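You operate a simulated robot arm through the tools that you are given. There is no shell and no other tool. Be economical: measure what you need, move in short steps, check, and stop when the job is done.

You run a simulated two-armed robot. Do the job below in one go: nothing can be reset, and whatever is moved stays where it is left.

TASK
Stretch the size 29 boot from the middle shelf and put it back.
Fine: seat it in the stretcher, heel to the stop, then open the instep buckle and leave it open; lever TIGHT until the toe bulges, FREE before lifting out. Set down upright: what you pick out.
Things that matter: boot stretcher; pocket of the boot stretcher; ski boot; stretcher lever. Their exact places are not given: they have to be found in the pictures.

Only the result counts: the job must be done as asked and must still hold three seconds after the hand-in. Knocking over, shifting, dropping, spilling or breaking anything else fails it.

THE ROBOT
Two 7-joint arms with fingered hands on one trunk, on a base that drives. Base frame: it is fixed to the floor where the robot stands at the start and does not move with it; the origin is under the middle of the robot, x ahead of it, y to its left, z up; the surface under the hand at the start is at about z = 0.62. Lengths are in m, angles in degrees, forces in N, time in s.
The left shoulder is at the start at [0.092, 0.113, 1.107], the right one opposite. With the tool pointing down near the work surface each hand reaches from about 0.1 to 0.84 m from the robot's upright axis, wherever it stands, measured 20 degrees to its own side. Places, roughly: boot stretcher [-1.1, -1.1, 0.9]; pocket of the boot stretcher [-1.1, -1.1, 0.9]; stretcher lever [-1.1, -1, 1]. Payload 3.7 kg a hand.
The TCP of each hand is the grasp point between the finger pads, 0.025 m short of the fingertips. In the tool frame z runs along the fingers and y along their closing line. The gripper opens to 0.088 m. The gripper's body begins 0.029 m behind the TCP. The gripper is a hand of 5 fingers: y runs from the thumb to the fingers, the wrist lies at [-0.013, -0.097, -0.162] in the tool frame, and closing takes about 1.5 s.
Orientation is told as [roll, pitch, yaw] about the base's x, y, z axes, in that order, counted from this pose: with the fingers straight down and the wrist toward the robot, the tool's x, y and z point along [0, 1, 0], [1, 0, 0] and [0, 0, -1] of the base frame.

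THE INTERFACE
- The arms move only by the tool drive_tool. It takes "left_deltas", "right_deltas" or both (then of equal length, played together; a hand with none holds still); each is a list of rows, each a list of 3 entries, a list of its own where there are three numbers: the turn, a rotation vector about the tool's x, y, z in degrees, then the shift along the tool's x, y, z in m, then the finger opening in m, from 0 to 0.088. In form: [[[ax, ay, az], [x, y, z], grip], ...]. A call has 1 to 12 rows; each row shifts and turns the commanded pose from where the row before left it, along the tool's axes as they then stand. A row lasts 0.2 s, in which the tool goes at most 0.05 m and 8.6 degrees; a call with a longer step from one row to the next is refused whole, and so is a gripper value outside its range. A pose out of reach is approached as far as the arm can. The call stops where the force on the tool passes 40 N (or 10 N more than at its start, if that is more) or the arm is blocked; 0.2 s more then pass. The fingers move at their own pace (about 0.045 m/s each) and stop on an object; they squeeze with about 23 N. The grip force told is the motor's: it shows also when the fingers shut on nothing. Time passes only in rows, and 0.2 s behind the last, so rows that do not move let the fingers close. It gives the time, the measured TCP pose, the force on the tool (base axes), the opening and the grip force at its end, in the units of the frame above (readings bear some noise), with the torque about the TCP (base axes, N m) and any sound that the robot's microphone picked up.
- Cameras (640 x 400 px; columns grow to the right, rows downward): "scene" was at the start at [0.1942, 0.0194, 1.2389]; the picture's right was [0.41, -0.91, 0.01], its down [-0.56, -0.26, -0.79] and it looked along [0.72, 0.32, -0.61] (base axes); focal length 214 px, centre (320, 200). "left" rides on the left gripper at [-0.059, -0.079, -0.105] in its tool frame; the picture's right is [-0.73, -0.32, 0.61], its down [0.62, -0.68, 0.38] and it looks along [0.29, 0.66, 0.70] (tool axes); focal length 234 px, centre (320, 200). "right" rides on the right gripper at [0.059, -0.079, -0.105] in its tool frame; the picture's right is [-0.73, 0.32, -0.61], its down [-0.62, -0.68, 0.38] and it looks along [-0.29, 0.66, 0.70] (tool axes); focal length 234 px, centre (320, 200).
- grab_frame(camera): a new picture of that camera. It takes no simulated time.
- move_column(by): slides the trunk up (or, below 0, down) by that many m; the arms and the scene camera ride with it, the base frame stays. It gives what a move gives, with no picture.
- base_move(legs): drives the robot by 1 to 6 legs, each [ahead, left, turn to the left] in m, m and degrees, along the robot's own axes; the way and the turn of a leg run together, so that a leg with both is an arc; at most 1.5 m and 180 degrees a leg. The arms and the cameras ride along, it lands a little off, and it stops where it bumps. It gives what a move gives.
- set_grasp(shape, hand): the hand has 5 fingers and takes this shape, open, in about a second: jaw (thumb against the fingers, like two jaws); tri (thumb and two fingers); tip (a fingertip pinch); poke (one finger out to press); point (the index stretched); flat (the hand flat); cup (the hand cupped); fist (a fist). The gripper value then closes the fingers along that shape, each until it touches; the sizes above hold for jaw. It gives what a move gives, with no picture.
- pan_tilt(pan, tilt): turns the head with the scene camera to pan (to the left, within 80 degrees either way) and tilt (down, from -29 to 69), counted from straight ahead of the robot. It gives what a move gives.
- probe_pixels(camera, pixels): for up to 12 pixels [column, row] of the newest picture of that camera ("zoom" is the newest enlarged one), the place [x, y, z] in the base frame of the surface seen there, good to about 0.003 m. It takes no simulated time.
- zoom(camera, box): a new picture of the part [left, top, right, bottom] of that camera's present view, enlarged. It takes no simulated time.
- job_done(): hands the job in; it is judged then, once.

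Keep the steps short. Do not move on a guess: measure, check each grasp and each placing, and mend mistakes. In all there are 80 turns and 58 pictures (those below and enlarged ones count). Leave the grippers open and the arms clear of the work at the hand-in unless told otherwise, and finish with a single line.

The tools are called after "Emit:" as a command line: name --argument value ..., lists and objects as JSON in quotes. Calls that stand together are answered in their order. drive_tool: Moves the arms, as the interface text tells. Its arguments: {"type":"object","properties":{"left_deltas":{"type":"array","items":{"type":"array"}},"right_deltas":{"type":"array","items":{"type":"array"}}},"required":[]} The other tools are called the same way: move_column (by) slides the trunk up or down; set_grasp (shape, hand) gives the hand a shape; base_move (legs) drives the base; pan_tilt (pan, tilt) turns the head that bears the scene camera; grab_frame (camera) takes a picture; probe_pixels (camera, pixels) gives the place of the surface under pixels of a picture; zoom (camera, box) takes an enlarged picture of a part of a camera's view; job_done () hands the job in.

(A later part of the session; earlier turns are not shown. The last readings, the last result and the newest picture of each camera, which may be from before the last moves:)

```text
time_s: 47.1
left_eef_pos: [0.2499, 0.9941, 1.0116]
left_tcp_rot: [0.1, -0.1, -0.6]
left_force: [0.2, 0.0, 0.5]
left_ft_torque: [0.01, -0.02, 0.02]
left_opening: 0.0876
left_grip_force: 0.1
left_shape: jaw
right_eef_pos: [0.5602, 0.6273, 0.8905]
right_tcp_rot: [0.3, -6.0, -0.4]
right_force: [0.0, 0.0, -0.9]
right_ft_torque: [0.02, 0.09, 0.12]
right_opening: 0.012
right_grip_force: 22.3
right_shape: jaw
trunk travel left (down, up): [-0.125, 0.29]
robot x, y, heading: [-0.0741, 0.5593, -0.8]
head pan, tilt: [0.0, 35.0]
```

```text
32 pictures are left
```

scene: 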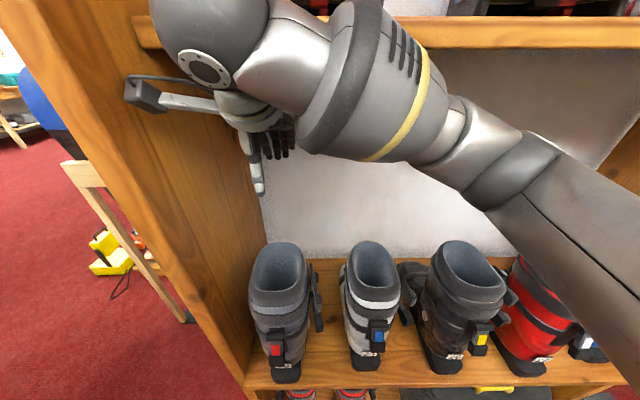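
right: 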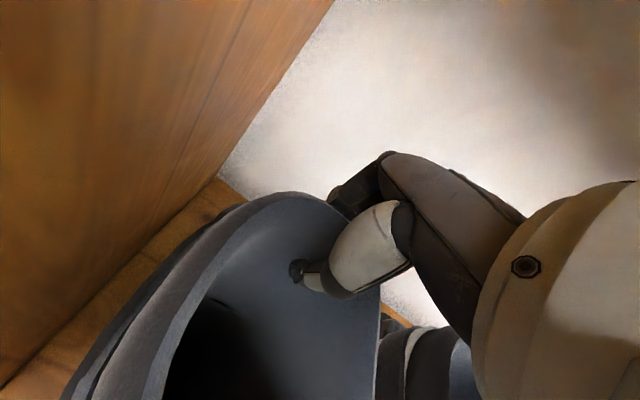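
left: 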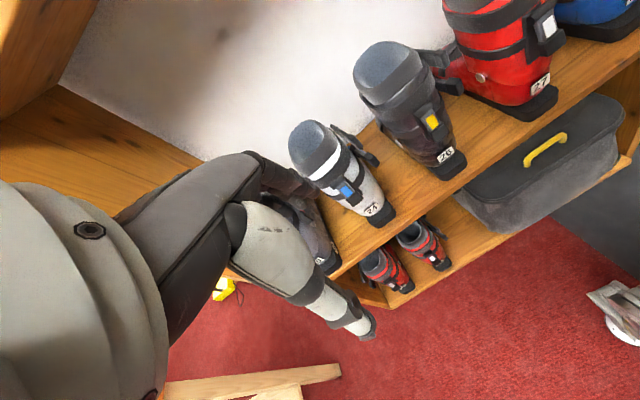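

Wall gripped at 12 mm, 22 N. I lift 4 cm and check.

Emit:
drive_tool --right_deltas '[[[0, 0, 0], [0, 0.001, -0.01], 0.0], [[0, 0, 0], [0, 0.001, -0.01], 0.0], [[0, 0, 0], [0, 0.001, -0.01], 0.0], [[0, 0, 0], [0, 0.001, -0.01], 0.0]]'

Emit:
grab_frame --camera "scene"

```text
time_s: 48.1
left_eef_pos: [0.251, 0.995, 1.0105]
left_tcp_rot: [0.0, 0.0, -0.6]
left_force: [1.1, 0.3, -0.6]
left_ft_torque: [-0.02, -0.01, 0.01]
left_opening: 0.0877
left_grip_force: 0.2
left_shape: jaw
right_eef_pos: [0.5608, 0.6287, 0.9291]
right_tcp_rot: [0.2, -5.9, -0.2]
right_force: [-0.2, 0.3, -12.3]
right_ft_torque: [-0.03, -0.07, -0.03]
right_opening: 0.011
right_grip_force: 23.0
right_shape: jaw
trunk travel left (down, up): [-0.125, 0.29]
robot x, y, heading: [-0.073, 0.5579, -0.7]
head pan, tilt: [0.0, 35.0]
```

```text
31 pictures are left
```

scene: 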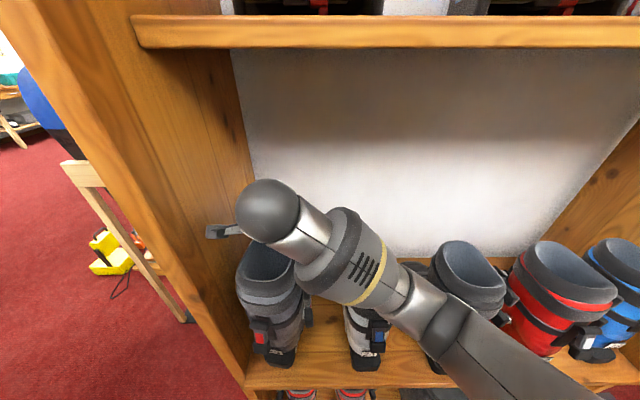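

Weight 12.3 N, torque near zero: hangs balanced. I lift a bit more and pull it straight out of the shelf.

Emit:
drive_tool --right_deltas '[[[0, 0, 0], [0, 0.002, -0.02], 0.0], [[0, 0, 0], [0, 0.002, -0.02], 0.0], [[0, 0, 0], [0, -0.02, -0.01], 0.0], [[0, 0, 0], [0, -0.03, -0.003], 0.0], [[0, 0, 0], [0, -0.03, -0.003], 0.0], [[0, 0, 0], [0, -0.03, -0.003], 0.0], [[0, 0, 0], [0, -0.03, -0.003], 0.0]]'

Emit:
base_move --legs '[[-0.3, 0, 0]]'

Emit:
grab_frame --camera "scene"

```text
time_s: 49.8
left_eef_pos: [0.2505, 0.9957, 1.0118]
left_tcp_rot: [0.0, -0.1, -0.7]
left_force: [0.2, 0.8, 0.5]
left_ft_torque: [-0.02, 0.02, 0.01]
left_opening: 0.088
left_grip_force: 0.0
left_shape: jaw
right_eef_pos: [0.4183, 0.6297, 0.9776]
right_tcp_rot: [0.3, -6.0, -0.3]
right_force: [-2.1, 0.1, -11.6]
right_ft_torque: [0.01, 0.03, -0.01]
right_opening: 0.0111
right_grip_force: 22.8
right_shape: jaw
trunk travel left (down, up): [-0.125, 0.29]
robot x, y, heading: [-0.0712, 0.5626, -0.8]
head pan, tilt: [0.0, 35.0]
```

```text
time_s: 51.8
left_eef_pos: [-0.0516, 0.9975, 1.0103]
left_tcp_rot: [0.0, 0.0, -0.6]
left_force: [0.0, -0.3, 0.8]
left_ft_torque: [-0.04, -0.02, 0.0]
left_opening: 0.0879
left_grip_force: 0.0
left_shape: jaw
right_eef_pos: [0.1176, 0.632, 0.9771]
right_tcp_rot: [0.2, -6.0, -0.4]
right_force: [-0.4, -0.2, -11.6]
right_ft_torque: [-0.03, -0.08, -0.03]
right_opening: 0.0107
right_grip_force: 22.9
right_shape: jaw
trunk travel left (down, up): [-0.125, 0.29]
robot x, y, heading: [-0.3742, 0.562, -0.4]
head pan, tilt: [0.0, 35.0]
```

```text
30 pictures are left
```

scene: 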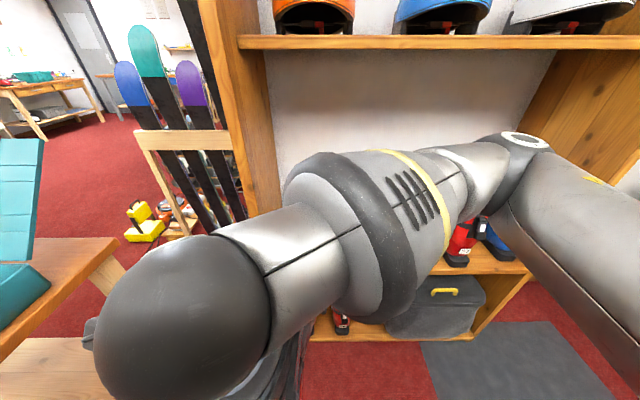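

Boot is out. I raise the column 0.22 m, then move the hand to the right.

Emit:
move_column --by 0.22

Emit:
drive_tool --right_deltas '[[[0, 0, 0], [-0.03, 0, 0], 0.0], [[0, 0, 0], [-0.03, 0, 0], 0.0], [[0, 0, 0], [-0.03, 0, 0], 0.0], [[0, 0, 0], [-0.03, 0, 0], 0.0], [[0, 0, 0], [-0.03, 0, 0], 0.0], [[0, 0, 0], [-0.03, 0, 0], 0.0], [[0, 0, 0], [-0.03, 0, 0], 0.0], [[0, 0, 0], [-0.03, 0, 0], 0.0]]'

Emit:
drive_tool --right_deltas '[[[0, 0.5, -5], [0, 0, 0], 0.0], [[0, 0.5, -5], [0, 0, 0], 0.0], [[0, 0.5, -5], [0, 0, 0], 0.0], [[0, 0.5, -5], [0, 0, 0], 0.0], [[0, 0.5, -5], [0, 0, 0], 0.0], [[0, 0.5, -5], [0, 0, 0], 0.0]]'

```text
time_s: 54.1
left_eef_pos: [-0.0504, 0.998, 1.2298]
left_tcp_rot: [0.0, 0.1, -0.5]
left_force: [0.4, 0.0, -0.3]
left_ft_torque: [0.01, -0.01, -0.02]
left_opening: 0.0879
left_grip_force: 0.0
left_shape: jaw
right_eef_pos: [0.1182, 0.6325, 1.1965]
right_tcp_rot: [0.2, -5.7, -0.4]
right_force: [-0.8, -0.7, -11.8]
right_ft_torque: [-0.04, 0.01, -0.01]
right_opening: 0.0108
right_grip_force: 23.4
right_shape: jaw
trunk travel left (down, up): [-0.345, 0.07]
robot x, y, heading: [-0.3742, 0.5649, -0.7]
head pan, tilt: [0.0, 35.0]
```

```text
time_s: 55.9
left_eef_pos: [-0.0515, 0.9959, 1.2312]
left_tcp_rot: [0.0, 0.0, -0.6]
left_force: [-0.5, 0.0, -0.6]
left_ft_torque: [0.03, -0.01, 0.03]
left_opening: 0.0876
left_grip_force: 0.1
left_shape: jaw
right_eef_pos: [0.1177, 0.3918, 1.1959]
right_tcp_rot: [0.3, -6.1, -0.3]
right_force: [0.4, -0.4, -12.1]
right_ft_torque: [-0.14, -0.09, 0.04]
right_opening: 0.0107
right_grip_force: 22.6
right_shape: jaw
trunk travel left (down, up): [-0.345, 0.07]
robot x, y, heading: [-0.3694, 0.5605, -0.6]
head pan, tilt: [0.0, 35.0]
```

```text
time_s: 57.3
left_eef_pos: [-0.0514, 0.9978, 1.2303]
left_tcp_rot: [0.1, 0.0, -0.6]
left_force: [-0.7, -0.3, -0.3]
left_ft_torque: [0.0, -0.05, 0.02]
left_opening: 0.0877
left_grip_force: 0.1
left_shape: jaw
right_eef_pos: [0.1167, 0.393, 1.1957]
right_tcp_rot: [0.1, -6.1, 29.9]
right_force: [1.2, -1.2, -11.7]
right_ft_torque: [-0.01, -0.08, 0.01]
right_opening: 0.0105
right_grip_force: 22.9
right_shape: jaw
trunk travel left (down, up): [-0.345, 0.07]
robot x, y, heading: [-0.374, 0.5628, -0.8]
head pan, tilt: [0.0, 35.0]
```

Works well. I continue the turn to 90°.

Emit:
drive_tool --right_deltas '[[[0, 0.6, -5.97], [0, 0, 0], 0.0], [[0, 0.6, -5.97], [0, 0, 0], 0.0], [[0, 0.6, -5.97], [0, 0, 0], 0.0], [[0, 0.6, -5.97], [0, 0, 0], 0.0], [[0, 0.6, -5.97], [0, 0, 0], 0.0], [[0, 0.6, -5.97], [0, 0, 0], 0.0], [[0, 0.6, -5.97], [0, 0, 0], 0.0], [[0, 0.6, -5.97], [0, 0, 0], 0.0], [[0, 0.6, -5.97], [0, 0, 0], 0.0], [[0, 0.6, -5.97], [0, 0, 0], 0.0]]'

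Emit:
grab_frame --camera "scene"

```text
time_s: 59.5
left_eef_pos: [-0.0501, 0.9981, 1.2307]
left_tcp_rot: [0.0, -0.1, -0.6]
left_force: [0.2, 0.6, -0.1]
left_ft_torque: [-0.03, 0.01, 0.01]
left_opening: 0.0877
left_grip_force: 0.1
left_shape: jaw
right_eef_pos: [0.1169, 0.3918, 1.1956]
right_tcp_rot: [-0.3, -5.9, 89.9]
right_force: [-0.2, -0.1, -12.1]
right_ft_torque: [0.01, 0.0, 0.0]
right_opening: 0.0103
right_grip_force: 23.0
right_shape: jaw
trunk travel left (down, up): [-0.345, 0.07]
robot x, y, heading: [-0.3721, 0.5625, -0.4]
head pan, tilt: [0.0, 35.0]
```

```text
29 pictures are left
```

scene: 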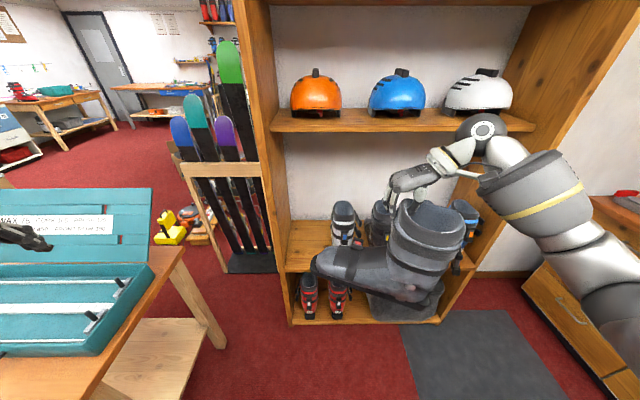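

The picture shows that the foot actually points away from the label side: the label is on the heel, so the toe pointed +x on the shelf. For the stretcher (toe to -x) I need the opposite hand turn. I turn the hand back, in two parts.

Emit:
drive_tool --right_deltas '[[[0, -0.78, 7.46], [0, 0, 0], 0.0], [[0, -0.78, 7.46], [0, 0, 0], 0.0], [[0, -0.78, 7.46], [0, 0, 0], 0.0], [[0, -0.78, 7.46], [0, 0, 0], 0.0], [[0, -0.78, 7.46], [0, 0, 0], 0.0], [[0, -0.78, 7.46], [0, 0, 0], 0.0], [[0, -0.78, 7.46], [0, 0, 0], 0.0], [[0, -0.78, 7.46], [0, 0, 0], 0.0], [[0, -0.78, 7.46], [0, 0, 0], 0.0], [[0, -0.78, 7.46], [0, 0, 0], 0.0], [[0, -0.78, 7.46], [0, 0, 0], 0.0], [[0, -0.78, 7.46], [0, 0, 0], 0.0]]'

Emit:
drive_tool --right_deltas '[[[0, -0.63, 5.97], [-0.03, 0, 0], 0.0], [[0, -0.63, 5.97], [-0.03, 0, 0], 0.0], [[0, -0.63, 5.97], [-0.03, 0, 0], 0.0], [[0, -0.63, 5.97], [-0.03, 0, 0], 0.0], [[0, -0.63, 5.97], [-0.02, 0, 0], 0.0], [[0, -0.63, 5.97], [0, 0, 0], 0.0], [[0, -0.63, 5.97], [0, 0, 0], 0.0], [[0, -0.63, 5.97], [0, 0, 0], 0.0], [[0, -0.63, 5.97], [0, 0, 0], 0.0], [[0, -0.63, 5.97], [0, 0, 0], 0.0]]'

Emit:
grab_frame --camera "scene"

```text
time_s: 62.1
left_eef_pos: [-0.0515, 0.9972, 1.2298]
left_tcp_rot: [0.0, 0.0, -0.6]
left_force: [0.3, 0.6, -0.6]
left_ft_torque: [0.0, -0.02, -0.06]
left_opening: 0.0876
left_grip_force: 0.0
left_shape: jaw
right_eef_pos: [0.1167, 0.3937, 1.196]
right_tcp_rot: [0.0, -6.1, -0.4]
right_force: [-0.3, 0.3, -11.7]
right_ft_torque: [-0.04, -0.06, -0.02]
right_opening: 0.0105
right_grip_force: 22.6
right_shape: jaw
trunk travel left (down, up): [-0.345, 0.07]
robot x, y, heading: [-0.3714, 0.5633, -0.5]
head pan, tilt: [0.0, 35.0]
```

```text
time_s: 64.3
left_eef_pos: [-0.0524, 0.9979, 1.2312]
left_tcp_rot: [0.0, 0.1, -0.6]
left_force: [0.5, 0.4, 0.1]
left_ft_torque: [0.01, 0.01, 0.0]
left_opening: 0.0877
left_grip_force: 0.1
left_shape: jaw
right_eef_pos: [0.0896, 0.2561, 1.1944]
right_tcp_rot: [0.1, -6.0, -60.4]
right_force: [0.5, 0.4, -12.5]
right_ft_torque: [0.0, -0.01, -0.04]
right_opening: 0.0108
right_grip_force: 23.1
right_shape: jaw
trunk travel left (down, up): [-0.345, 0.07]
robot x, y, heading: [-0.371, 0.5616, -0.8]
head pan, tilt: [0.0, 35.0]
```

```text
28 pictures are left
```

scene: 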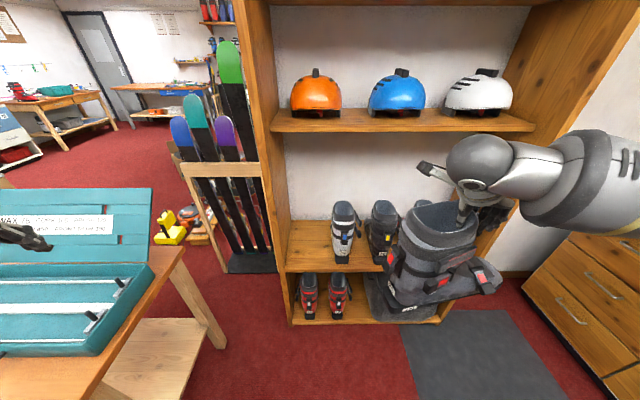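

Turn to -60° was fine; I try on to -90°.

Emit:
drive_tool --right_deltas '[[[0, -0.52, 4.97], [0, 0, 0], 0.0], [[0, -0.52, 4.97], [0, 0, 0], 0.0], [[0, -0.52, 4.97], [0, 0, 0], 0.0], [[0, -0.52, 4.97], [0, 0, 0], 0.0], [[0, -0.52, 4.97], [0, 0, 0], 0.0], [[0, -0.52, 4.97], [0, 0, 0], 0.0]]'

Emit:
zoom --camera "scene" --box '[340, 130, 540, 330]'

```text
time_s: 65.7
left_eef_pos: [-0.051, 0.9972, 1.2306]
left_tcp_rot: [0.1, 0.0, -0.7]
left_force: [-0.2, -0.7, 0.3]
left_ft_torque: [0.01, 0.02, 0.02]
left_opening: 0.0882
left_grip_force: 0.0
left_shape: jaw
right_eef_pos: [0.0896, 0.2571, 1.1949]
right_tcp_rot: [0.2, -5.9, -90.3]
right_force: [-0.2, 0.4, -11.7]
right_ft_torque: [0.04, 0.03, 0.02]
right_opening: 0.0104
right_grip_force: 23.2
right_shape: jaw
trunk travel left (down, up): [-0.345, 0.07]
robot x, y, heading: [-0.3753, 0.5662, -0.8]
head pan, tilt: [0.0, 35.0]
```

```text
2.00 times, centred on (440, 230) of scene
```

zoom: 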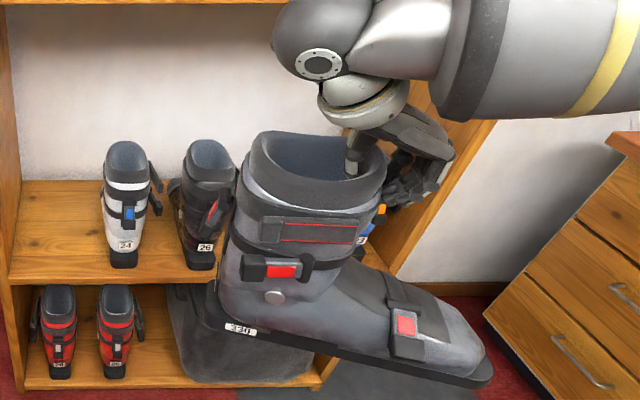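

Works, and the boot's right side shows: cuff buckle, ankle buckle and, on the foot, the instep buckle with red pad at (405, 325). I probe the boot for tilt and shape.

Emit:
probe_pixels --camera "zoom" --pixels '[[215, 322], [300, 348], [400, 372], [478, 384], [485, 375], [405, 325], [400, 300], [408, 355], [430, 320], [255, 145], [385, 165], [212, 300]]'

Emit:
zoom --camera "scene" --box '[490, 250, 600, 340]'

```text
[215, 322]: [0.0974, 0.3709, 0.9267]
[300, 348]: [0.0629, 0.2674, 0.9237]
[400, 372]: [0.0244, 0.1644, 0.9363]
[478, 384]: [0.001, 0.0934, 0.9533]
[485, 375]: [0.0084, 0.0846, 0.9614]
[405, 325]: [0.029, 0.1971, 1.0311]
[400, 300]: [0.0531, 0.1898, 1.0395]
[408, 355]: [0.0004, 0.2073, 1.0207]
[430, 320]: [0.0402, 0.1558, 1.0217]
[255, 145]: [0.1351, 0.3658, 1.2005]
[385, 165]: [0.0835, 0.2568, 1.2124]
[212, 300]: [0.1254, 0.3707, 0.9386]
```

```text
4.44 times, centred on (545, 295) of scene
```

zoom: 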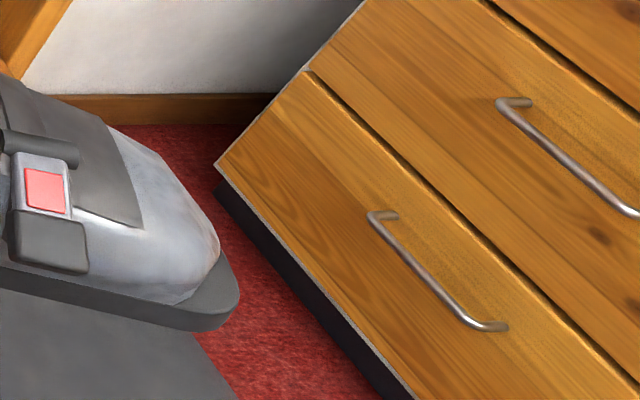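

The boot hangs with toe ~5° up and yawed ~17° relative to the hand; I'll correct for it. Now I drive to in front of the stretcher, keeping away from the bench.

Emit:
base_move --legs '[[-0.03, -0.5, 0], [0, 0, -89.3], [0.1, -0.38, 0]]'

Emit:
move_column --by 0.07

Emit:
drive_tool --right_deltas '[[[0, 0, 0], [0, 0, -0.015], 0.0], [[0, 0, 0], [0, 0, -0.015], 0.0], [[0, 0, -4], [0, 0, 0], 0.0], [[0, 0, -4], [0, 0, 0], 0.0], [[0, 0, -4], [0, 0, 0], 0.0], [[0, 0, -4], [0, 0, 0], 0.0]]'

Emit:
pan_tilt --pan -30 --tilt 40

Emit:
grab_frame --camera "scene"

```text
time_s: 77.9
left_eef_pos: [-0.348, -0.3506, 1.2314]
left_tcp_rot: [0.0, 0.0, -89.6]
left_force: [-0.5, -0.5, 0.0]
left_ft_torque: [-0.02, 0.01, -0.03]
left_opening: 0.0878
left_grip_force: 0.1
left_shape: jaw
right_eef_pos: [-1.0841, -0.5047, 1.195]
right_tcp_rot: [0.2, -6.0, -179.3]
right_force: [0.2, -0.5, -12.7]
right_ft_torque: [0.03, -0.03, 0.0]
right_opening: 0.0107
right_grip_force: 23.6
right_shape: jaw
trunk travel left (down, up): [-0.345, 0.07]
robot x, y, heading: [-0.7855, -0.0384, -89.4]
head pan, tilt: [0.0, 35.0]
```

```text
time_s: 79.0
left_eef_pos: [-0.3467, -0.3495, 1.3001]
left_tcp_rot: [0.0, 0.0, -89.5]
left_force: [0.8, 0.2, 0.1]
left_ft_torque: [-0.01, 0.01, 0.0]
left_opening: 0.0878
left_grip_force: 0.0
left_shape: jaw
right_eef_pos: [-1.0853, -0.5042, 1.2649]
right_tcp_rot: [0.2, -6.0, -179.2]
right_force: [0.2, -0.6, -11.4]
right_ft_torque: [0.03, 0.06, 0.02]
right_opening: 0.0107
right_grip_force: 22.8
right_shape: jaw
trunk travel left (down, up): [-0.415, 0.001]
robot x, y, heading: [-0.7882, -0.0354, -89.6]
head pan, tilt: [0.0, 35.0]
```

```text
time_s: 80.3
left_eef_pos: [-0.3461, -0.351, 1.3012]
left_tcp_rot: [0.0, 0.0, -89.5]
left_force: [-0.3, -0.1, -0.7]
left_ft_torque: [0.02, -0.02, -0.01]
left_opening: 0.0876
left_grip_force: 0.1
left_shape: jaw
right_eef_pos: [-1.081, -0.5045, 1.2949]
right_tcp_rot: [-1.5, -5.7, -163.1]
right_force: [-0.3, -0.4, -12.1]
right_ft_torque: [-0.01, 0.04, 0.04]
right_opening: 0.0107
right_grip_force: 23.4
right_shape: jaw
trunk travel left (down, up): [-0.415, 0.001]
robot x, y, heading: [-0.7851, -0.0373, -89.4]
head pan, tilt: [0.0, 35.0]
```

```text
time_s: 81.3
left_eef_pos: [-0.3459, -0.3498, 1.2998]
left_tcp_rot: [0.0, 0.0, -89.5]
left_force: [0.6, 0.5, 0.3]
left_ft_torque: [-0.01, -0.05, 0.0]
left_opening: 0.0876
left_grip_force: 0.0
left_shape: jaw
right_eef_pos: [-1.0817, -0.5041, 1.2961]
right_tcp_rot: [-1.5, -5.8, -163.0]
right_force: [-0.2, 0.4, -12.0]
right_ft_torque: [0.01, 0.02, 0.03]
right_opening: 0.0107
right_grip_force: 23.2
right_shape: jaw
trunk travel left (down, up): [-0.415, 0.001]
robot x, y, heading: [-0.7843, -0.0398, -89.3]
head pan, tilt: [-30.0, 40.0]
```

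```text
25 pictures are left
```

scene: 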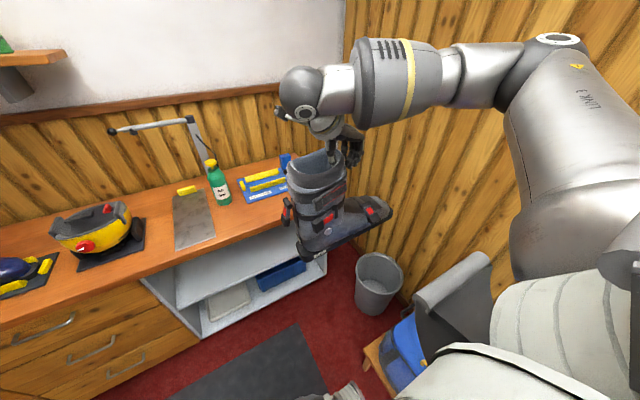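

I probe the sole line to check boot yaw and pitch.

Emit:
zoom --camera "scene" --box '[270, 130, 410, 270]'

Emit:
probe_pixels --camera "zoom" --pixels '[[150, 540], [250, 520], [350, 480], [450, 425], [540, 390], [125, 545], [550, 370], [135, 500], [90, 190], [320, 110], [250, 110], [330, 180]]'

```text
2.86 times, centred on (340, 200) of scene
```

zoom: 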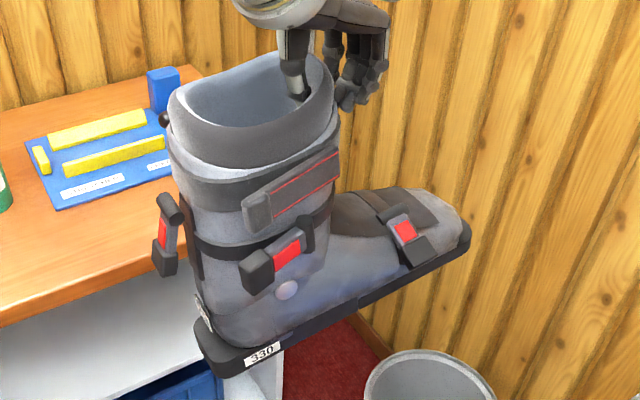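

```text
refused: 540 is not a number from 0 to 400
```

Emit:
probe_pixels --camera "zoom" --pixels '[[235, 372], [222, 370], [198, 335], [280, 352], [340, 322], [400, 287], [455, 257], [468, 240], [465, 225], [405, 232], [300, 95], [180, 90]]'

Emit:
probe_pixels --camera "zoom" --pixels '[[395, 215], [420, 258], [388, 205], [268, 60], [250, 120], [330, 90], [430, 195], [360, 200]]'

```text
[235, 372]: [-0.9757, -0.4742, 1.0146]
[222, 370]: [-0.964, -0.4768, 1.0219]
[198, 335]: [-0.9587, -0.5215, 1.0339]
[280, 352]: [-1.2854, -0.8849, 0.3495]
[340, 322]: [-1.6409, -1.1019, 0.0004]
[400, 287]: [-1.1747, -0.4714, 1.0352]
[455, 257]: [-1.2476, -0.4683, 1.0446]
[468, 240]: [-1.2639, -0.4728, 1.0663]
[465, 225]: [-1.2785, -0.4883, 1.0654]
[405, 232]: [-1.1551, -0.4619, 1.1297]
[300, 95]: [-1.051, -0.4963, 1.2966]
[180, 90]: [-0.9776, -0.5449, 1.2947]
```

```text
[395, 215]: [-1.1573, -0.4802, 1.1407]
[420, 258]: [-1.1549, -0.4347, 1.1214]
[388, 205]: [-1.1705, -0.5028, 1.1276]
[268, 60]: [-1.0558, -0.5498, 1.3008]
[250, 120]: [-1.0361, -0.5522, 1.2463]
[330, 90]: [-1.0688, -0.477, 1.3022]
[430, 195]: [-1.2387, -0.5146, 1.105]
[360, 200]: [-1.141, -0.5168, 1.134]
```

Boot axis is now along -x, toe ~6° up. I level it with the wrist, then drive forward 0.45 m.

Emit:
drive_tool --right_deltas '[[[2.0, 0.6, 0], [0, 0, 0], 0.0], [[2.0, 0.6, 0], [0, 0, 0], 0.0], [[1.7, 0.5, 0], [0, 0, 0], 0.0]]'

Emit:
base_move --legs '[[0.45, 0, 0]]'

Emit:
grab_frame --camera "scene"

```text
time_s: 82.1
left_eef_pos: [-0.3467, -0.3502, 1.3016]
left_tcp_rot: [-0.1, 0.1, -89.5]
left_force: [-0.6, 0.1, -0.2]
left_ft_torque: [-0.01, 0.01, -0.02]
left_opening: 0.0876
left_grip_force: 0.0
left_shape: jaw
right_eef_pos: [-1.0823, -0.5052, 1.2961]
right_tcp_rot: [0.2, -0.1, -163.2]
right_force: [-0.7, 0.0, -12.7]
right_ft_torque: [0.03, 0.15, 0.01]
right_opening: 0.0106
right_grip_force: 22.9
right_shape: jaw
trunk travel left (down, up): [-0.415, 0.001]
robot x, y, heading: [-0.785, -0.0396, -89.6]
head pan, tilt: [-30.0, 40.0]
```

```text
time_s: 84.8
left_eef_pos: [-0.3435, -0.8042, 1.3022]
left_tcp_rot: [0.0, 0.0, -89.6]
left_force: [0.2, -0.2, -0.9]
left_ft_torque: [0.01, 0.0, -0.02]
left_opening: 0.0874
left_grip_force: 0.0
left_shape: jaw
right_eef_pos: [-1.0783, -0.9591, 1.2964]
right_tcp_rot: [0.1, -0.1, -163.1]
right_force: [1.1, 0.9, -11.5]
right_ft_torque: [0.08, 0.17, -0.02]
right_opening: 0.0106
right_grip_force: 22.9
right_shape: jaw
trunk travel left (down, up): [-0.415, 0.001]
robot x, y, heading: [-0.7794, -0.4911, -89.5]
head pan, tilt: [-30.0, 40.0]
```

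```text
23 pictures are left
```

scene: 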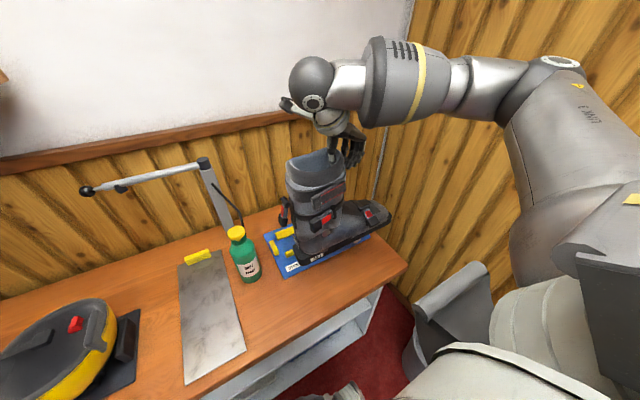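

I move 0.17 m over the pocket (to x≈-1.085, y≈-1.13) at height and check alignment.

Emit:
drive_tool --right_deltas '[[[0, 0, 0], [0.0269, 0.00945, 0], 0.0], [[0, 0, 0], [0.0269, 0.00945, 0], 0.0], [[0, 0, 0], [0.0269, 0.00945, 0], 0.0], [[0, 0, 0], [0.0269, 0.00945, 0], 0.0], [[0, 0, 0], [0.0269, 0.00945, 0], 0.0], [[0, 0, 0], [0.0269, 0.00945, 0], 0.0]]'

Emit:
zoom --camera "scene" --box '[240, 120, 400, 270]'

```text
time_s: 86.2
left_eef_pos: [-0.3429, -0.8058, 1.3004]
left_tcp_rot: [0.0, 0.1, -89.4]
left_force: [0.2, -0.8, 0.6]
left_ft_torque: [0.0, 0.0, -0.02]
left_opening: 0.0878
left_grip_force: 0.0
left_shape: jaw
right_eef_pos: [-1.0843, -1.1321, 1.2959]
right_tcp_rot: [0.0, -0.1, -163.3]
right_force: [0.0, -1.5, -11.8]
right_ft_torque: [-0.09, 0.14, -0.04]
right_opening: 0.0105
right_grip_force: 23.2
right_shape: jaw
trunk travel left (down, up): [-0.415, 0.001]
robot x, y, heading: [-0.7832, -0.4916, -89.3]
head pan, tilt: [-30.0, 40.0]
```

```text
2.67 times, centred on (320, 195) of scene
```

zoom: 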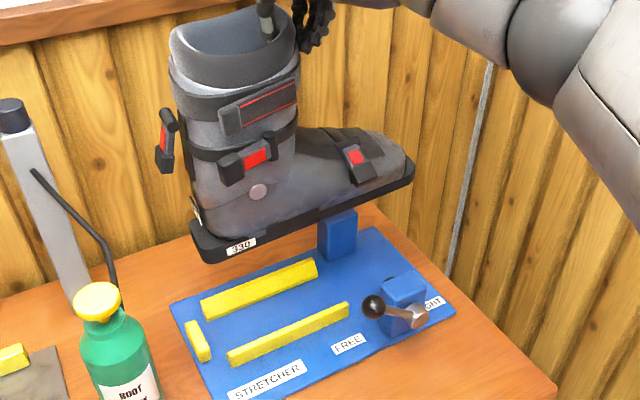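

Emit:
probe_pixels --camera "zoom" --pixels '[[205, 258], [240, 256], [300, 232], [360, 210], [405, 190], [414, 170], [190, 222], [190, 330], [240, 355], [345, 308], [205, 312], [315, 268]]'

Emit:
probe_pixels --camera "zoom" --pixels '[[340, 300], [232, 346], [205, 350], [200, 322], [330, 225], [355, 245], [410, 280], [374, 306], [415, 315], [390, 325], [218, 316], [310, 280]]'

```text
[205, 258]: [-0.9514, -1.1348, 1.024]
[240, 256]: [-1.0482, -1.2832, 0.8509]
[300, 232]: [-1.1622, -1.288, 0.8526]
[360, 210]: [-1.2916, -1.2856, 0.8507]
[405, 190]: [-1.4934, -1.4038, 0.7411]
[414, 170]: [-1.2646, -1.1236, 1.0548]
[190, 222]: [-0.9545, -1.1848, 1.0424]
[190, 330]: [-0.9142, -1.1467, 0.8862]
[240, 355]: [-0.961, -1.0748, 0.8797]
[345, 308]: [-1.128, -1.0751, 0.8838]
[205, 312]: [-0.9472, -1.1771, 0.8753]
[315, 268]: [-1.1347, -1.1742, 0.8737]
```

```text
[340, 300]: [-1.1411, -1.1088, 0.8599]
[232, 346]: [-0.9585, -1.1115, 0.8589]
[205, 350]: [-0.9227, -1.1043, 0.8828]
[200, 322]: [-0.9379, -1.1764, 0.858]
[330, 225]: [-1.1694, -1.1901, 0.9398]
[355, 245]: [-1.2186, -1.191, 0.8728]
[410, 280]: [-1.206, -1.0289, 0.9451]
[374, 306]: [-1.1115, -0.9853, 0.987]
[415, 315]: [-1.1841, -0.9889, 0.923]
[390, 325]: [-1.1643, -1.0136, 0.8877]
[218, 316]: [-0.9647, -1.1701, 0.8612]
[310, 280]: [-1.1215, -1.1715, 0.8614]
```

Emit:
probe_pixels --camera "zoom" --pixels '[[230, 250], [245, 245], [290, 228], [320, 215], [370, 196], [400, 182], [411, 178], [193, 235], [200, 250], [212, 257], [195, 215], [415, 160]]'

```text
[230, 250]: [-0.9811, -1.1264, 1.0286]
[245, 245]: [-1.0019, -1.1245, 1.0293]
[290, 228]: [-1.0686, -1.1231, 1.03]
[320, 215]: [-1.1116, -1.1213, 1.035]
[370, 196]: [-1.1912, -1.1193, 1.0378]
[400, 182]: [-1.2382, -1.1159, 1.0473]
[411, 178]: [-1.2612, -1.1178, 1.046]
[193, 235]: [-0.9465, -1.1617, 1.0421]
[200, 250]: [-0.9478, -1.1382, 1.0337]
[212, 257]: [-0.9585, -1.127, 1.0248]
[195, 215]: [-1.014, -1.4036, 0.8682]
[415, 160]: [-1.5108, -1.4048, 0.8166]
```

The sole sits ~2 cm off relative to before; it may be swaying. I wait 1 s and measure again.

Emit:
drive_tool --right_deltas '[[[0, 0, 0], [0, 0, 0], 0.0], [[0, 0, 0], [0, 0, 0], 0.0], [[0, 0, 0], [0, 0, 0], 0.0], [[0, 0, 0], [0, 0, 0], 0.0], [[0, 0, 0], [0, 0, 0], 0.0]]'

Emit:
zoom --camera "scene" --box '[250, 110, 410, 210]'

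```text
time_s: 87.4
left_eef_pos: [-0.3426, -0.8058, 1.3011]
left_tcp_rot: [-0.1, 0.1, -89.5]
left_force: [-0.6, 0.8, 0.5]
left_ft_torque: [0.0, 0.0, -0.01]
left_opening: 0.0879
left_grip_force: 0.0
left_shape: jaw
right_eef_pos: [-1.0855, -1.13, 1.2968]
right_tcp_rot: [0.1, 0.0, -163.1]
right_force: [1.0, 0.8, -12.2]
right_ft_torque: [0.02, 0.11, -0.02]
right_opening: 0.0106
right_grip_force: 23.0
right_shape: jaw
trunk travel left (down, up): [-0.415, 0.001]
robot x, y, heading: [-0.783, -0.4894, -89.5]
head pan, tilt: [-30.0, 40.0]
```

```text
4.00 times, centred on (330, 160) of scene
```

zoom: 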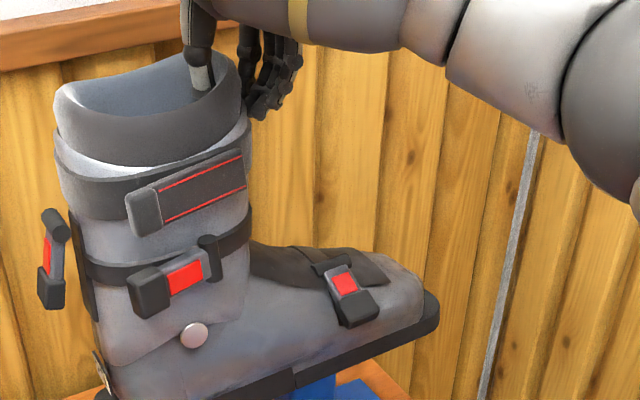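

Emit:
probe_pixels --camera "zoom" --pixels '[[180, 395], [250, 385], [320, 365], [380, 345], [425, 325], [436, 300], [98, 360], [65, 110], [150, 140], [230, 90], [90, 330], [430, 310]]'

```text
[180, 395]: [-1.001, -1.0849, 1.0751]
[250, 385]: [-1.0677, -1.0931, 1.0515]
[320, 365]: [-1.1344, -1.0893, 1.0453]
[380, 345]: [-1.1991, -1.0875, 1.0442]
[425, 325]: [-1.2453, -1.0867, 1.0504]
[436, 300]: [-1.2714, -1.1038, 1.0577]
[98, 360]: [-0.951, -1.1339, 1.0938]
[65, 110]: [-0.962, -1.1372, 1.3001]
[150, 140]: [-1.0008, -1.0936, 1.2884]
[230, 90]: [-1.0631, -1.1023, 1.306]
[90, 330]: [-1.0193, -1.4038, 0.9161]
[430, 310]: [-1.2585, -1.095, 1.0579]
```

It was swaying; now it is centred (right sole edge y≈-1.09, centre ≈-1.13), heel at x≈-0.951. I shift 1.5 cm toward the stop and lower to just over the rails.

Emit:
drive_tool --right_deltas '[[[0, 0, 0], [0.0022, -0.0071, 0.01], 0.0], [[0, 0, 0], [0.0022, -0.0071, 0.015], 0.0], [[0, 0, 0], [0, 0, 0.02], 0.0], [[0, 0, 0], [0, 0, 0.02], 0.0], [[0, 0, 0], [0, 0, 0.02], 0.0], [[0, 0, 0], [0, 0, 0.015], 0.0], [[0, 0, 0], [0, 0, 0.01], 0.0], [[0, 0, 0], [0, 0, 0.005], 0.0], [[0, 0, 0], [0, 0, 0], 0.0], [[0, 0, 0], [0, 0, 0], 0.0], [[0, 0, 0], [0, 0, 0], 0.0]]'

Emit:
zoom --camera "scene" --box '[250, 150, 410, 250]'

```text
time_s: 89.8
left_eef_pos: [-0.3425, -0.8048, 1.3006]
left_tcp_rot: [0.0, 0.0, -89.5]
left_force: [-0.3, -0.1, -0.4]
left_ft_torque: [0.0, 0.01, 0.02]
left_opening: 0.0879
left_grip_force: 0.0
left_shape: jaw
right_eef_pos: [-1.0702, -1.1306, 1.1795]
right_tcp_rot: [0.2, 0.0, -163.0]
right_force: [-0.5, 0.0, -12.4]
right_ft_torque: [0.0, 0.21, 0.02]
right_opening: 0.0107
right_grip_force: 23.3
right_shape: jaw
trunk travel left (down, up): [-0.415, 0.001]
robot x, y, heading: [-0.782, -0.4933, -89.1]
head pan, tilt: [-30.0, 40.0]
```

```text
4.00 times, centred on (330, 200) of scene
```

zoom: 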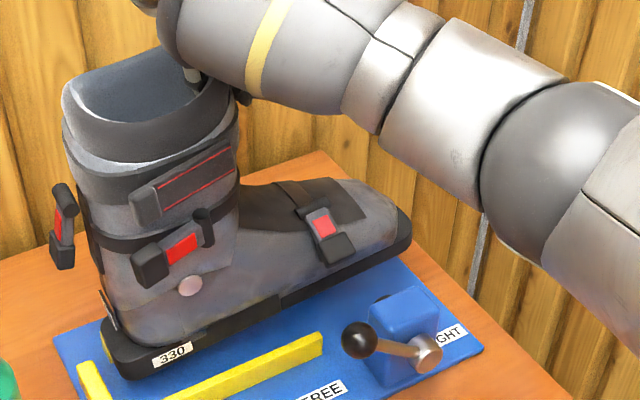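

Emit:
probe_pixels --camera "zoom" --pixels '[[120, 372], [145, 368], [200, 347], [270, 315], [330, 283], [390, 255], [408, 240], [105, 345], [110, 360], [98, 385], [178, 392], [318, 345]]'

```text
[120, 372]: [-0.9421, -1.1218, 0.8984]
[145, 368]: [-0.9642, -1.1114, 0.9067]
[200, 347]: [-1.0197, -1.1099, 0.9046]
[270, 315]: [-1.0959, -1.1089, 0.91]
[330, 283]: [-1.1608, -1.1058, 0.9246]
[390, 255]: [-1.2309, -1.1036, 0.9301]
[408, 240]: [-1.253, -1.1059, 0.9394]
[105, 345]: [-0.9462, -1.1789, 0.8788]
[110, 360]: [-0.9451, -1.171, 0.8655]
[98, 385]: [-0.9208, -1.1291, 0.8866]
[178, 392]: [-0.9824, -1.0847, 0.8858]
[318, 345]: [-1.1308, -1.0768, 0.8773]
```

Toe is still ~5° up and the sole ~1 cm toward the wall. I level more, shift back and +y, let it settle, and look again.

Emit:
drive_tool --right_deltas '[[[0, 0, 0], [-0.006, 0.0055, 0], 0.0], [[0, 0, 0], [-0.0057, 0.0055, 0], 0.0], [[1.6, 0.5, 0], [0, 0, 0], 0.0], [[1.6, 0.5, 0], [0, 0, 0], 0.0], [[1.6, 0.5, 0], [0, 0, 0], 0.0], [[0, 0, 0], [0, 0, 0], 0.0], [[0, 0, 0], [0, 0, 0], 0.0], [[0, 0, 0], [0, 0, 0], 0.0], [[0, 0, 0], [0, 0, 0], 0.0], [[0, 0, 0], [0, 0, 0], 0.0]]'

Emit:
zoom --camera "scene" --box '[250, 150, 410, 250]'

Emit:
probe_pixels --camera "zoom" --pixels '[[120, 372], [145, 368], [200, 347], [270, 315], [330, 287], [390, 260], [408, 243], [105, 345], [110, 360], [98, 385], [178, 392], [318, 345]]'

```text
time_s: 92.0
left_eef_pos: [-0.3429, -0.8048, 1.3007]
left_tcp_rot: [0.0, 0.0, -89.5]
left_force: [-0.6, 0.0, 0.2]
left_ft_torque: [-0.03, -0.01, -0.02]
left_opening: 0.0878
left_grip_force: 0.0
left_shape: jaw
right_eef_pos: [-1.083, -1.123, 1.181]
right_tcp_rot: [1.6, 4.8, -163.1]
right_force: [-0.3, 0.8, -12.4]
right_ft_torque: [-0.02, 0.23, 0.01]
right_opening: 0.0104
right_grip_force: 23.6
right_shape: jaw
trunk travel left (down, up): [-0.415, 0.001]
robot x, y, heading: [-0.7786, -0.4917, -89.4]
head pan, tilt: [-30.0, 40.0]
```

```text
4.00 times, centred on (330, 200) of scene
```

zoom: 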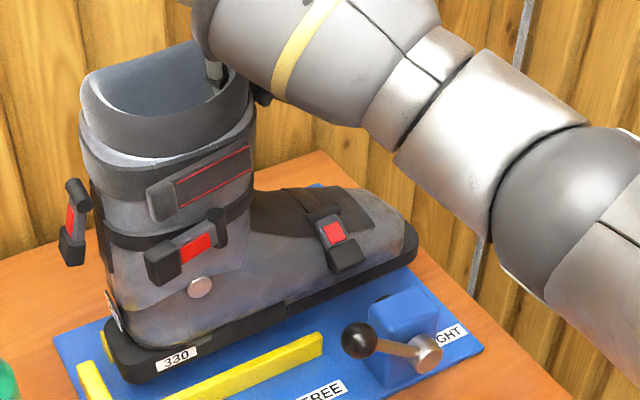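

```text
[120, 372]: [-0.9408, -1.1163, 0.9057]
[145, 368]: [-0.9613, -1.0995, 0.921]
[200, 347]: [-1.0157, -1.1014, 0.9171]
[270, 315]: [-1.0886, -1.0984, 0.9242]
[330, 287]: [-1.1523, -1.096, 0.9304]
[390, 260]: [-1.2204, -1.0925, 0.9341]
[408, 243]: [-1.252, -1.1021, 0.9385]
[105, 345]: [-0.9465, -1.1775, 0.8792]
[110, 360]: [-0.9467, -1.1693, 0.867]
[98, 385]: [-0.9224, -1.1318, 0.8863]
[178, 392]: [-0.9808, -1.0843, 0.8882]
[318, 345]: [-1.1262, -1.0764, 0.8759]
```

Centred (heel right edge y≈-1.10, heel x≈-0.94). I lower it into the pocket in small steps.

Emit:
drive_tool --right_deltas '[[[0, 0, 0], [0, 0, 0.01], 0.0], [[0, 0, 0], [0, 0, 0.01], 0.0], [[0, 0, 0], [0, 0, 0.01], 0.0], [[0, 0, 0], [0, 0, 0.006], 0.0], [[0, 0, 0], [0, 0, 0.004], 0.0], [[0, 0, 0], [0, 0, 0.004], 0.0], [[0, 0, 0], [0, 0, 0.004], 0.0]]'

Emit:
zoom --camera "scene" --box '[250, 160, 410, 260]'

```text
time_s: 93.6
left_eef_pos: [-0.3436, -0.8032, 1.3012]
left_tcp_rot: [0.1, -0.2, -89.5]
left_force: [-0.1, 0.3, -0.2]
left_ft_torque: [-0.01, -0.02, -0.01]
left_opening: 0.0879
left_grip_force: 0.0
left_shape: jaw
right_eef_pos: [-1.0831, -1.1217, 1.1351]
right_tcp_rot: [1.7, 4.6, -163.2]
right_force: [-9.0, 0.1, 1.5]
right_ft_torque: [-0.01, 0.2, 0.02]
right_opening: 0.0108
right_grip_force: 22.8
right_shape: jaw
trunk travel left (down, up): [-0.415, 0.001]
robot x, y, heading: [-0.7843, -0.4887, -89.5]
head pan, tilt: [-30.0, 40.0]
```

```text
4.00 times, centred on (330, 210) of scene
```

zoom: 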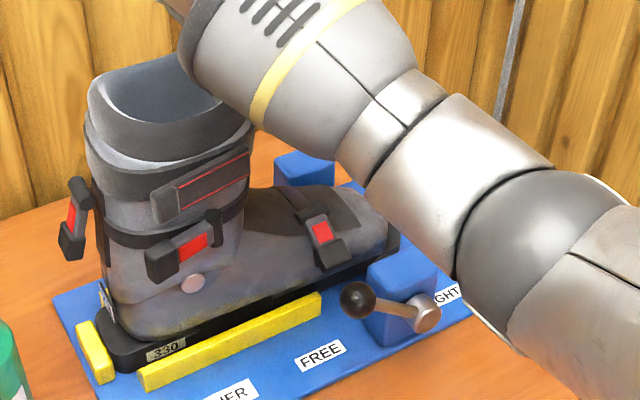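

The boot is between the rails, heel at the stop (force -9 N in x, weight carried by the plate). I open the hand and lift it clear.

Emit:
drive_tool --right_deltas '[[[0, 0, 0], [0, 0, 0], 0.02], [[0, 0, 0], [0, 0, 0], 0.04], [[0, 0, 0], [0, 0, 0], 0.06], [[0, 0, 0], [0, 0, 0], 0.088], [[0, 0, 0], [0, 0, 0], 0.088], [[0, 0, 0], [0, 0, 0], 0.088], [[0, 0, 0], [0, 0, 0], 0.088]]'

Emit:
drive_tool --right_deltas '[[[0, 0, 0], [0, 0, -0.02], 0.088], [[0, 0, 0], [0, 0, -0.03], 0.088], [[0, 0, 0], [0, 0, -0.03], 0.088], [[0, 0, 0], [0, 0, -0.03], 0.088], [[0, 0, 0], [0, 0, -0.03], 0.088]]'

Emit:
grab_frame --camera "scene"

```text
time_s: 95.2
left_eef_pos: [-0.3425, -0.803, 1.3003]
left_tcp_rot: [0.0, -0.2, -89.6]
left_force: [0.1, 0.3, -0.5]
left_ft_torque: [0.04, 0.0, 0.02]
left_opening: 0.0876
left_grip_force: 0.1
left_shape: jaw
right_eef_pos: [-1.08, -1.1207, 1.1336]
right_tcp_rot: [1.7, 4.8, -163.1]
right_force: [0.8, 0.6, -1.0]
right_ft_torque: [-0.01, 0.03, -0.03]
right_opening: 0.0876
right_grip_force: 0.0
right_shape: jaw
trunk travel left (down, up): [-0.415, 0.001]
robot x, y, heading: [-0.7801, -0.4928, -89.6]
head pan, tilt: [-30.0, 40.0]
```

```text
time_s: 96.4
left_eef_pos: [-0.3425, -0.8043, 1.3003]
left_tcp_rot: [0.0, -0.1, -89.5]
left_force: [0.3, -0.3, -0.5]
left_ft_torque: [0.0, -0.01, 0.0]
left_opening: 0.0877
left_grip_force: 0.1
left_shape: jaw
right_eef_pos: [-1.09, -1.1206, 1.2728]
right_tcp_rot: [1.6, 4.7, -163.0]
right_force: [-0.1, 0.1, -0.8]
right_ft_torque: [-0.02, 0.01, -0.02]
right_opening: 0.0875
right_grip_force: 0.0
right_shape: jaw
trunk travel left (down, up): [-0.415, 0.001]
robot x, y, heading: [-0.7816, -0.4903, -89.4]
head pan, tilt: [-30.0, 40.0]
```

```text
17 pictures are left
```

scene: 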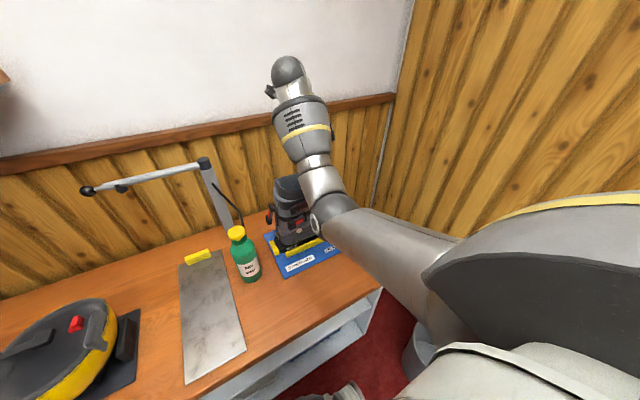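

I withdraw the hand toward me to clear the view.

Emit:
drive_tool --right_deltas '[[[0, 0, 0], [-0.04, -0.01, 0], 0.088], [[0, 0, 0], [-0.04, -0.01, 0], 0.088], [[0, 0, 0], [-0.04, -0.01, 0], 0.088], [[0, 0, 0], [-0.04, -0.01, 0], 0.088], [[0, 0, 0], [-0.04, 0.02, 0], 0.088], [[0, 0, 0], [-0.04, 0.02, 0], 0.088], [[0, 0, 0], [-0.03, 0.02, 0], 0.088]]'

Emit:
zoom --camera "scene" --box '[240, 160, 360, 280]'

```text
time_s: 98.0
left_eef_pos: [-0.3433, -0.8032, 1.3022]
left_tcp_rot: [0.0, -0.1, -89.4]
left_force: [-0.8, 0.6, 0.1]
left_ft_torque: [-0.01, -0.02, 0.02]
left_opening: 0.0876
left_grip_force: 0.0
left_shape: jaw
right_eef_pos: [-1.1898, -0.8695, 1.263]
right_tcp_rot: [1.7, 4.8, -162.9]
right_force: [0.1, 1.1, -0.3]
right_ft_torque: [0.03, 0.0, -0.03]
right_opening: 0.0876
right_grip_force: 0.0
right_shape: jaw
trunk travel left (down, up): [-0.415, 0.001]
robot x, y, heading: [-0.7819, -0.4905, -89.4]
head pan, tilt: [-30.0, 40.0]
```

```text
3.33 times, centred on (300, 220) of scene
```

zoom: 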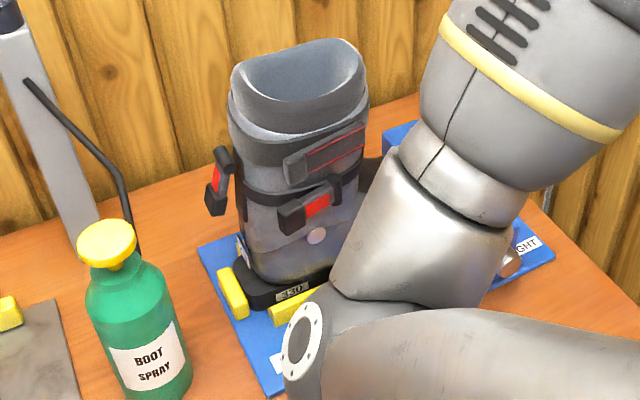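

The boot stands flat, heel at the yellow stop. The forearm blocks the toe view, so I withdraw further.

Emit:
drive_tool --right_deltas '[[[0, 0, 0], [-0.04, -0.01, 0], 0.088], [[0, 0, 0], [-0.04, -0.01, 0], 0.088], [[0, 0, 0], [-0.04, -0.01, 0], 0.088], [[0, 0, 0], [-0.04, -0.01, 0], 0.088], [[0, 0, 0], [-0.04, -0.01, 0], 0.088], [[0, 0, 0], [-0.04, -0.01, 0], 0.088], [[0, 0, 0], [-0.04, -0.01, 0], 0.088]]'

Emit:
zoom --camera "scene" --box '[240, 160, 400, 260]'

```text
time_s: 99.6
left_eef_pos: [-0.3429, -0.8033, 1.3011]
left_tcp_rot: [0.1, -0.1, -89.5]
left_force: [-1.2, -0.3, -0.2]
left_ft_torque: [-0.02, -0.01, -0.03]
left_opening: 0.0876
left_grip_force: 0.0
left_shape: jaw
right_eef_pos: [-1.2945, -0.6475, 1.2817]
right_tcp_rot: [1.8, 4.7, -163.0]
right_force: [-0.4, 0.0, 0.0]
right_ft_torque: [0.0, 0.0, 0.02]
right_opening: 0.088
right_grip_force: 0.2
right_shape: jaw
right hand out of reach, approached as far as the arm can: row 2, 3, 4, 5, 6, 7
trunk travel left (down, up): [-0.415, 0.001]
robot x, y, heading: [-0.7792, -0.4929, -89.7]
head pan, tilt: [-30.0, 40.0]
```

```text
4.00 times, centred on (320, 210) of scene
```

zoom: 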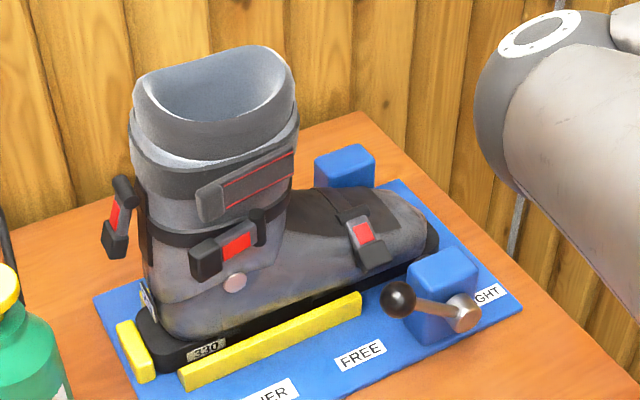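

I probe heel/stop contact and the instep buckle (pad (361,232), box end (375,258), hinge (350,218)), and the lever.

Emit:
probe_pixels --camera "zoom" --pixels '[[361, 232], [375, 245], [376, 262], [366, 264], [389, 256], [350, 219], [345, 240], [380, 225], [345, 265], [375, 275], [340, 290], [395, 265]]'

Emit:
probe_pixels --camera "zoom" --pixels '[[140, 330], [148, 355], [152, 345], [135, 330], [398, 299], [425, 307], [465, 310], [478, 312], [440, 225], [433, 255], [300, 330], [365, 310]]'

Emit:
zoom --camera "scene" --box '[310, 195, 358, 225]'

```text
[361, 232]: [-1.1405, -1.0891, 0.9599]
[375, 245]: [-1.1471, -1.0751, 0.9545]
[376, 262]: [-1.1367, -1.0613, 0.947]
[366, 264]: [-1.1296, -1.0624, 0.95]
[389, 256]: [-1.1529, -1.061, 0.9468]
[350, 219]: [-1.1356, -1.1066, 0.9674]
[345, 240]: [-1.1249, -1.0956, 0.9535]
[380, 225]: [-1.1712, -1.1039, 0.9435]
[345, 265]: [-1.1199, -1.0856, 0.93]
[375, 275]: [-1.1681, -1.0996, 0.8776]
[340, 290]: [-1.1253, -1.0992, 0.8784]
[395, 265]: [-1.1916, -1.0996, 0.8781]
```

```text
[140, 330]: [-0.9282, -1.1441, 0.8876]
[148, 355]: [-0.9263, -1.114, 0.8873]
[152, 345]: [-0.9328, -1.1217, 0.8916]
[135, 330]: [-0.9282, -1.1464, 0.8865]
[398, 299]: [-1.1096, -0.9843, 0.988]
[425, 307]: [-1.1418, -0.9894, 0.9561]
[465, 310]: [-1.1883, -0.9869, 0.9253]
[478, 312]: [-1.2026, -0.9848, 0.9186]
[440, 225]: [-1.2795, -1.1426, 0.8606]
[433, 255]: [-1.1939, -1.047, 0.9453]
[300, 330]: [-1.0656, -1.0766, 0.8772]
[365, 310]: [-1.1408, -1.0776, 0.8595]
```

```text
13.33 times, centred on (334, 210) of scene
```

zoom: 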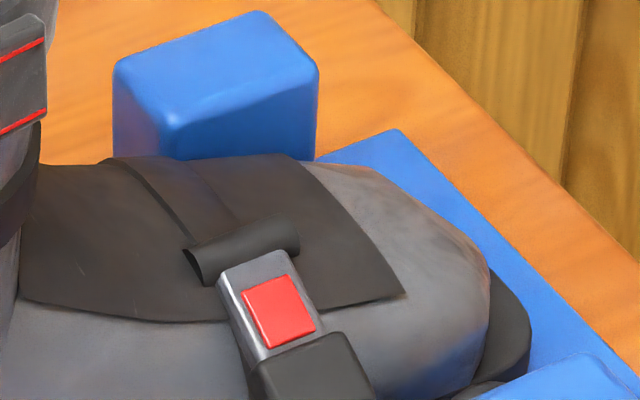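

The heel is at the stop (within ~3 mm). The instep lever hinges at the top (z .967) and its free box end overhangs at (-1.14, -1.06, .947). I plan to bring the right thumb under the box from the front at ~45°. First lower the column and re-orient the hand in free space.

Emit:
move_column --by -0.12

Emit:
drive_tool --right_deltas '[[[0, 0, -7.5], [0, 0, 0], 0.088], [[0, 0, -7.5], [0, 0, 0], 0.088], [[0, 0, -7.5], [0, 0, 0], 0.088], [[0, 0, -7.5], [0, 0, 0], 0.088], [[0, 0, -7.5], [0, 0, 0], 0.088], [[0, 0, -7.5], [0, 0, 0], 0.088], [[0, 0, -7.5], [0, 0, 0], 0.088], [[0, 0, -7.5], [0, 0, 0], 0.088], [[0, 0, -7.5], [0, 0, 0], 0.088], [[0, 0, -5.5], [0, 0, 0], 0.088]]'

```text
time_s: 101.1
left_eef_pos: [-0.3421, -0.8033, 1.1815]
left_tcp_rot: [0.0, -0.1, -89.5]
left_force: [-0.2, 0.1, -0.4]
left_ft_torque: [-0.02, 0.01, -0.04]
left_opening: 0.0874
left_grip_force: 0.0
left_shape: jaw
right_eef_pos: [-1.2948, -0.6564, 1.1576]
right_tcp_rot: [-0.3, 5.4, -163.2]
right_force: [-0.5, 0.6, -0.7]
right_ft_torque: [-0.04, 0.01, 0.02]
right_opening: 0.0875
right_grip_force: 0.0
right_shape: jaw
trunk travel left (down, up): [-0.295, 0.12]
robot x, y, heading: [-0.7836, -0.4892, -89.6]
head pan, tilt: [-30.0, 40.0]
```

```text
time_s: 103.3
left_eef_pos: [-0.3413, -0.8033, 1.1819]
left_tcp_rot: [0.0, 0.0, -89.5]
left_force: [-0.5, 0.8, -0.1]
left_ft_torque: [0.01, -0.01, 0.01]
left_opening: 0.0878
left_grip_force: 0.1
left_shape: jaw
right_eef_pos: [-1.2947, -0.6555, 1.1582]
right_tcp_rot: [5.3, 1.9, -90.0]
right_force: [0.5, -0.4, 0.7]
right_ft_torque: [0.0, -0.02, -0.03]
right_opening: 0.0876
right_grip_force: 0.0
right_shape: jaw
trunk travel left (down, up): [-0.295, 0.12]
robot x, y, heading: [-0.7789, -0.4914, -89.6]
head pan, tilt: [-30.0, 40.0]
```

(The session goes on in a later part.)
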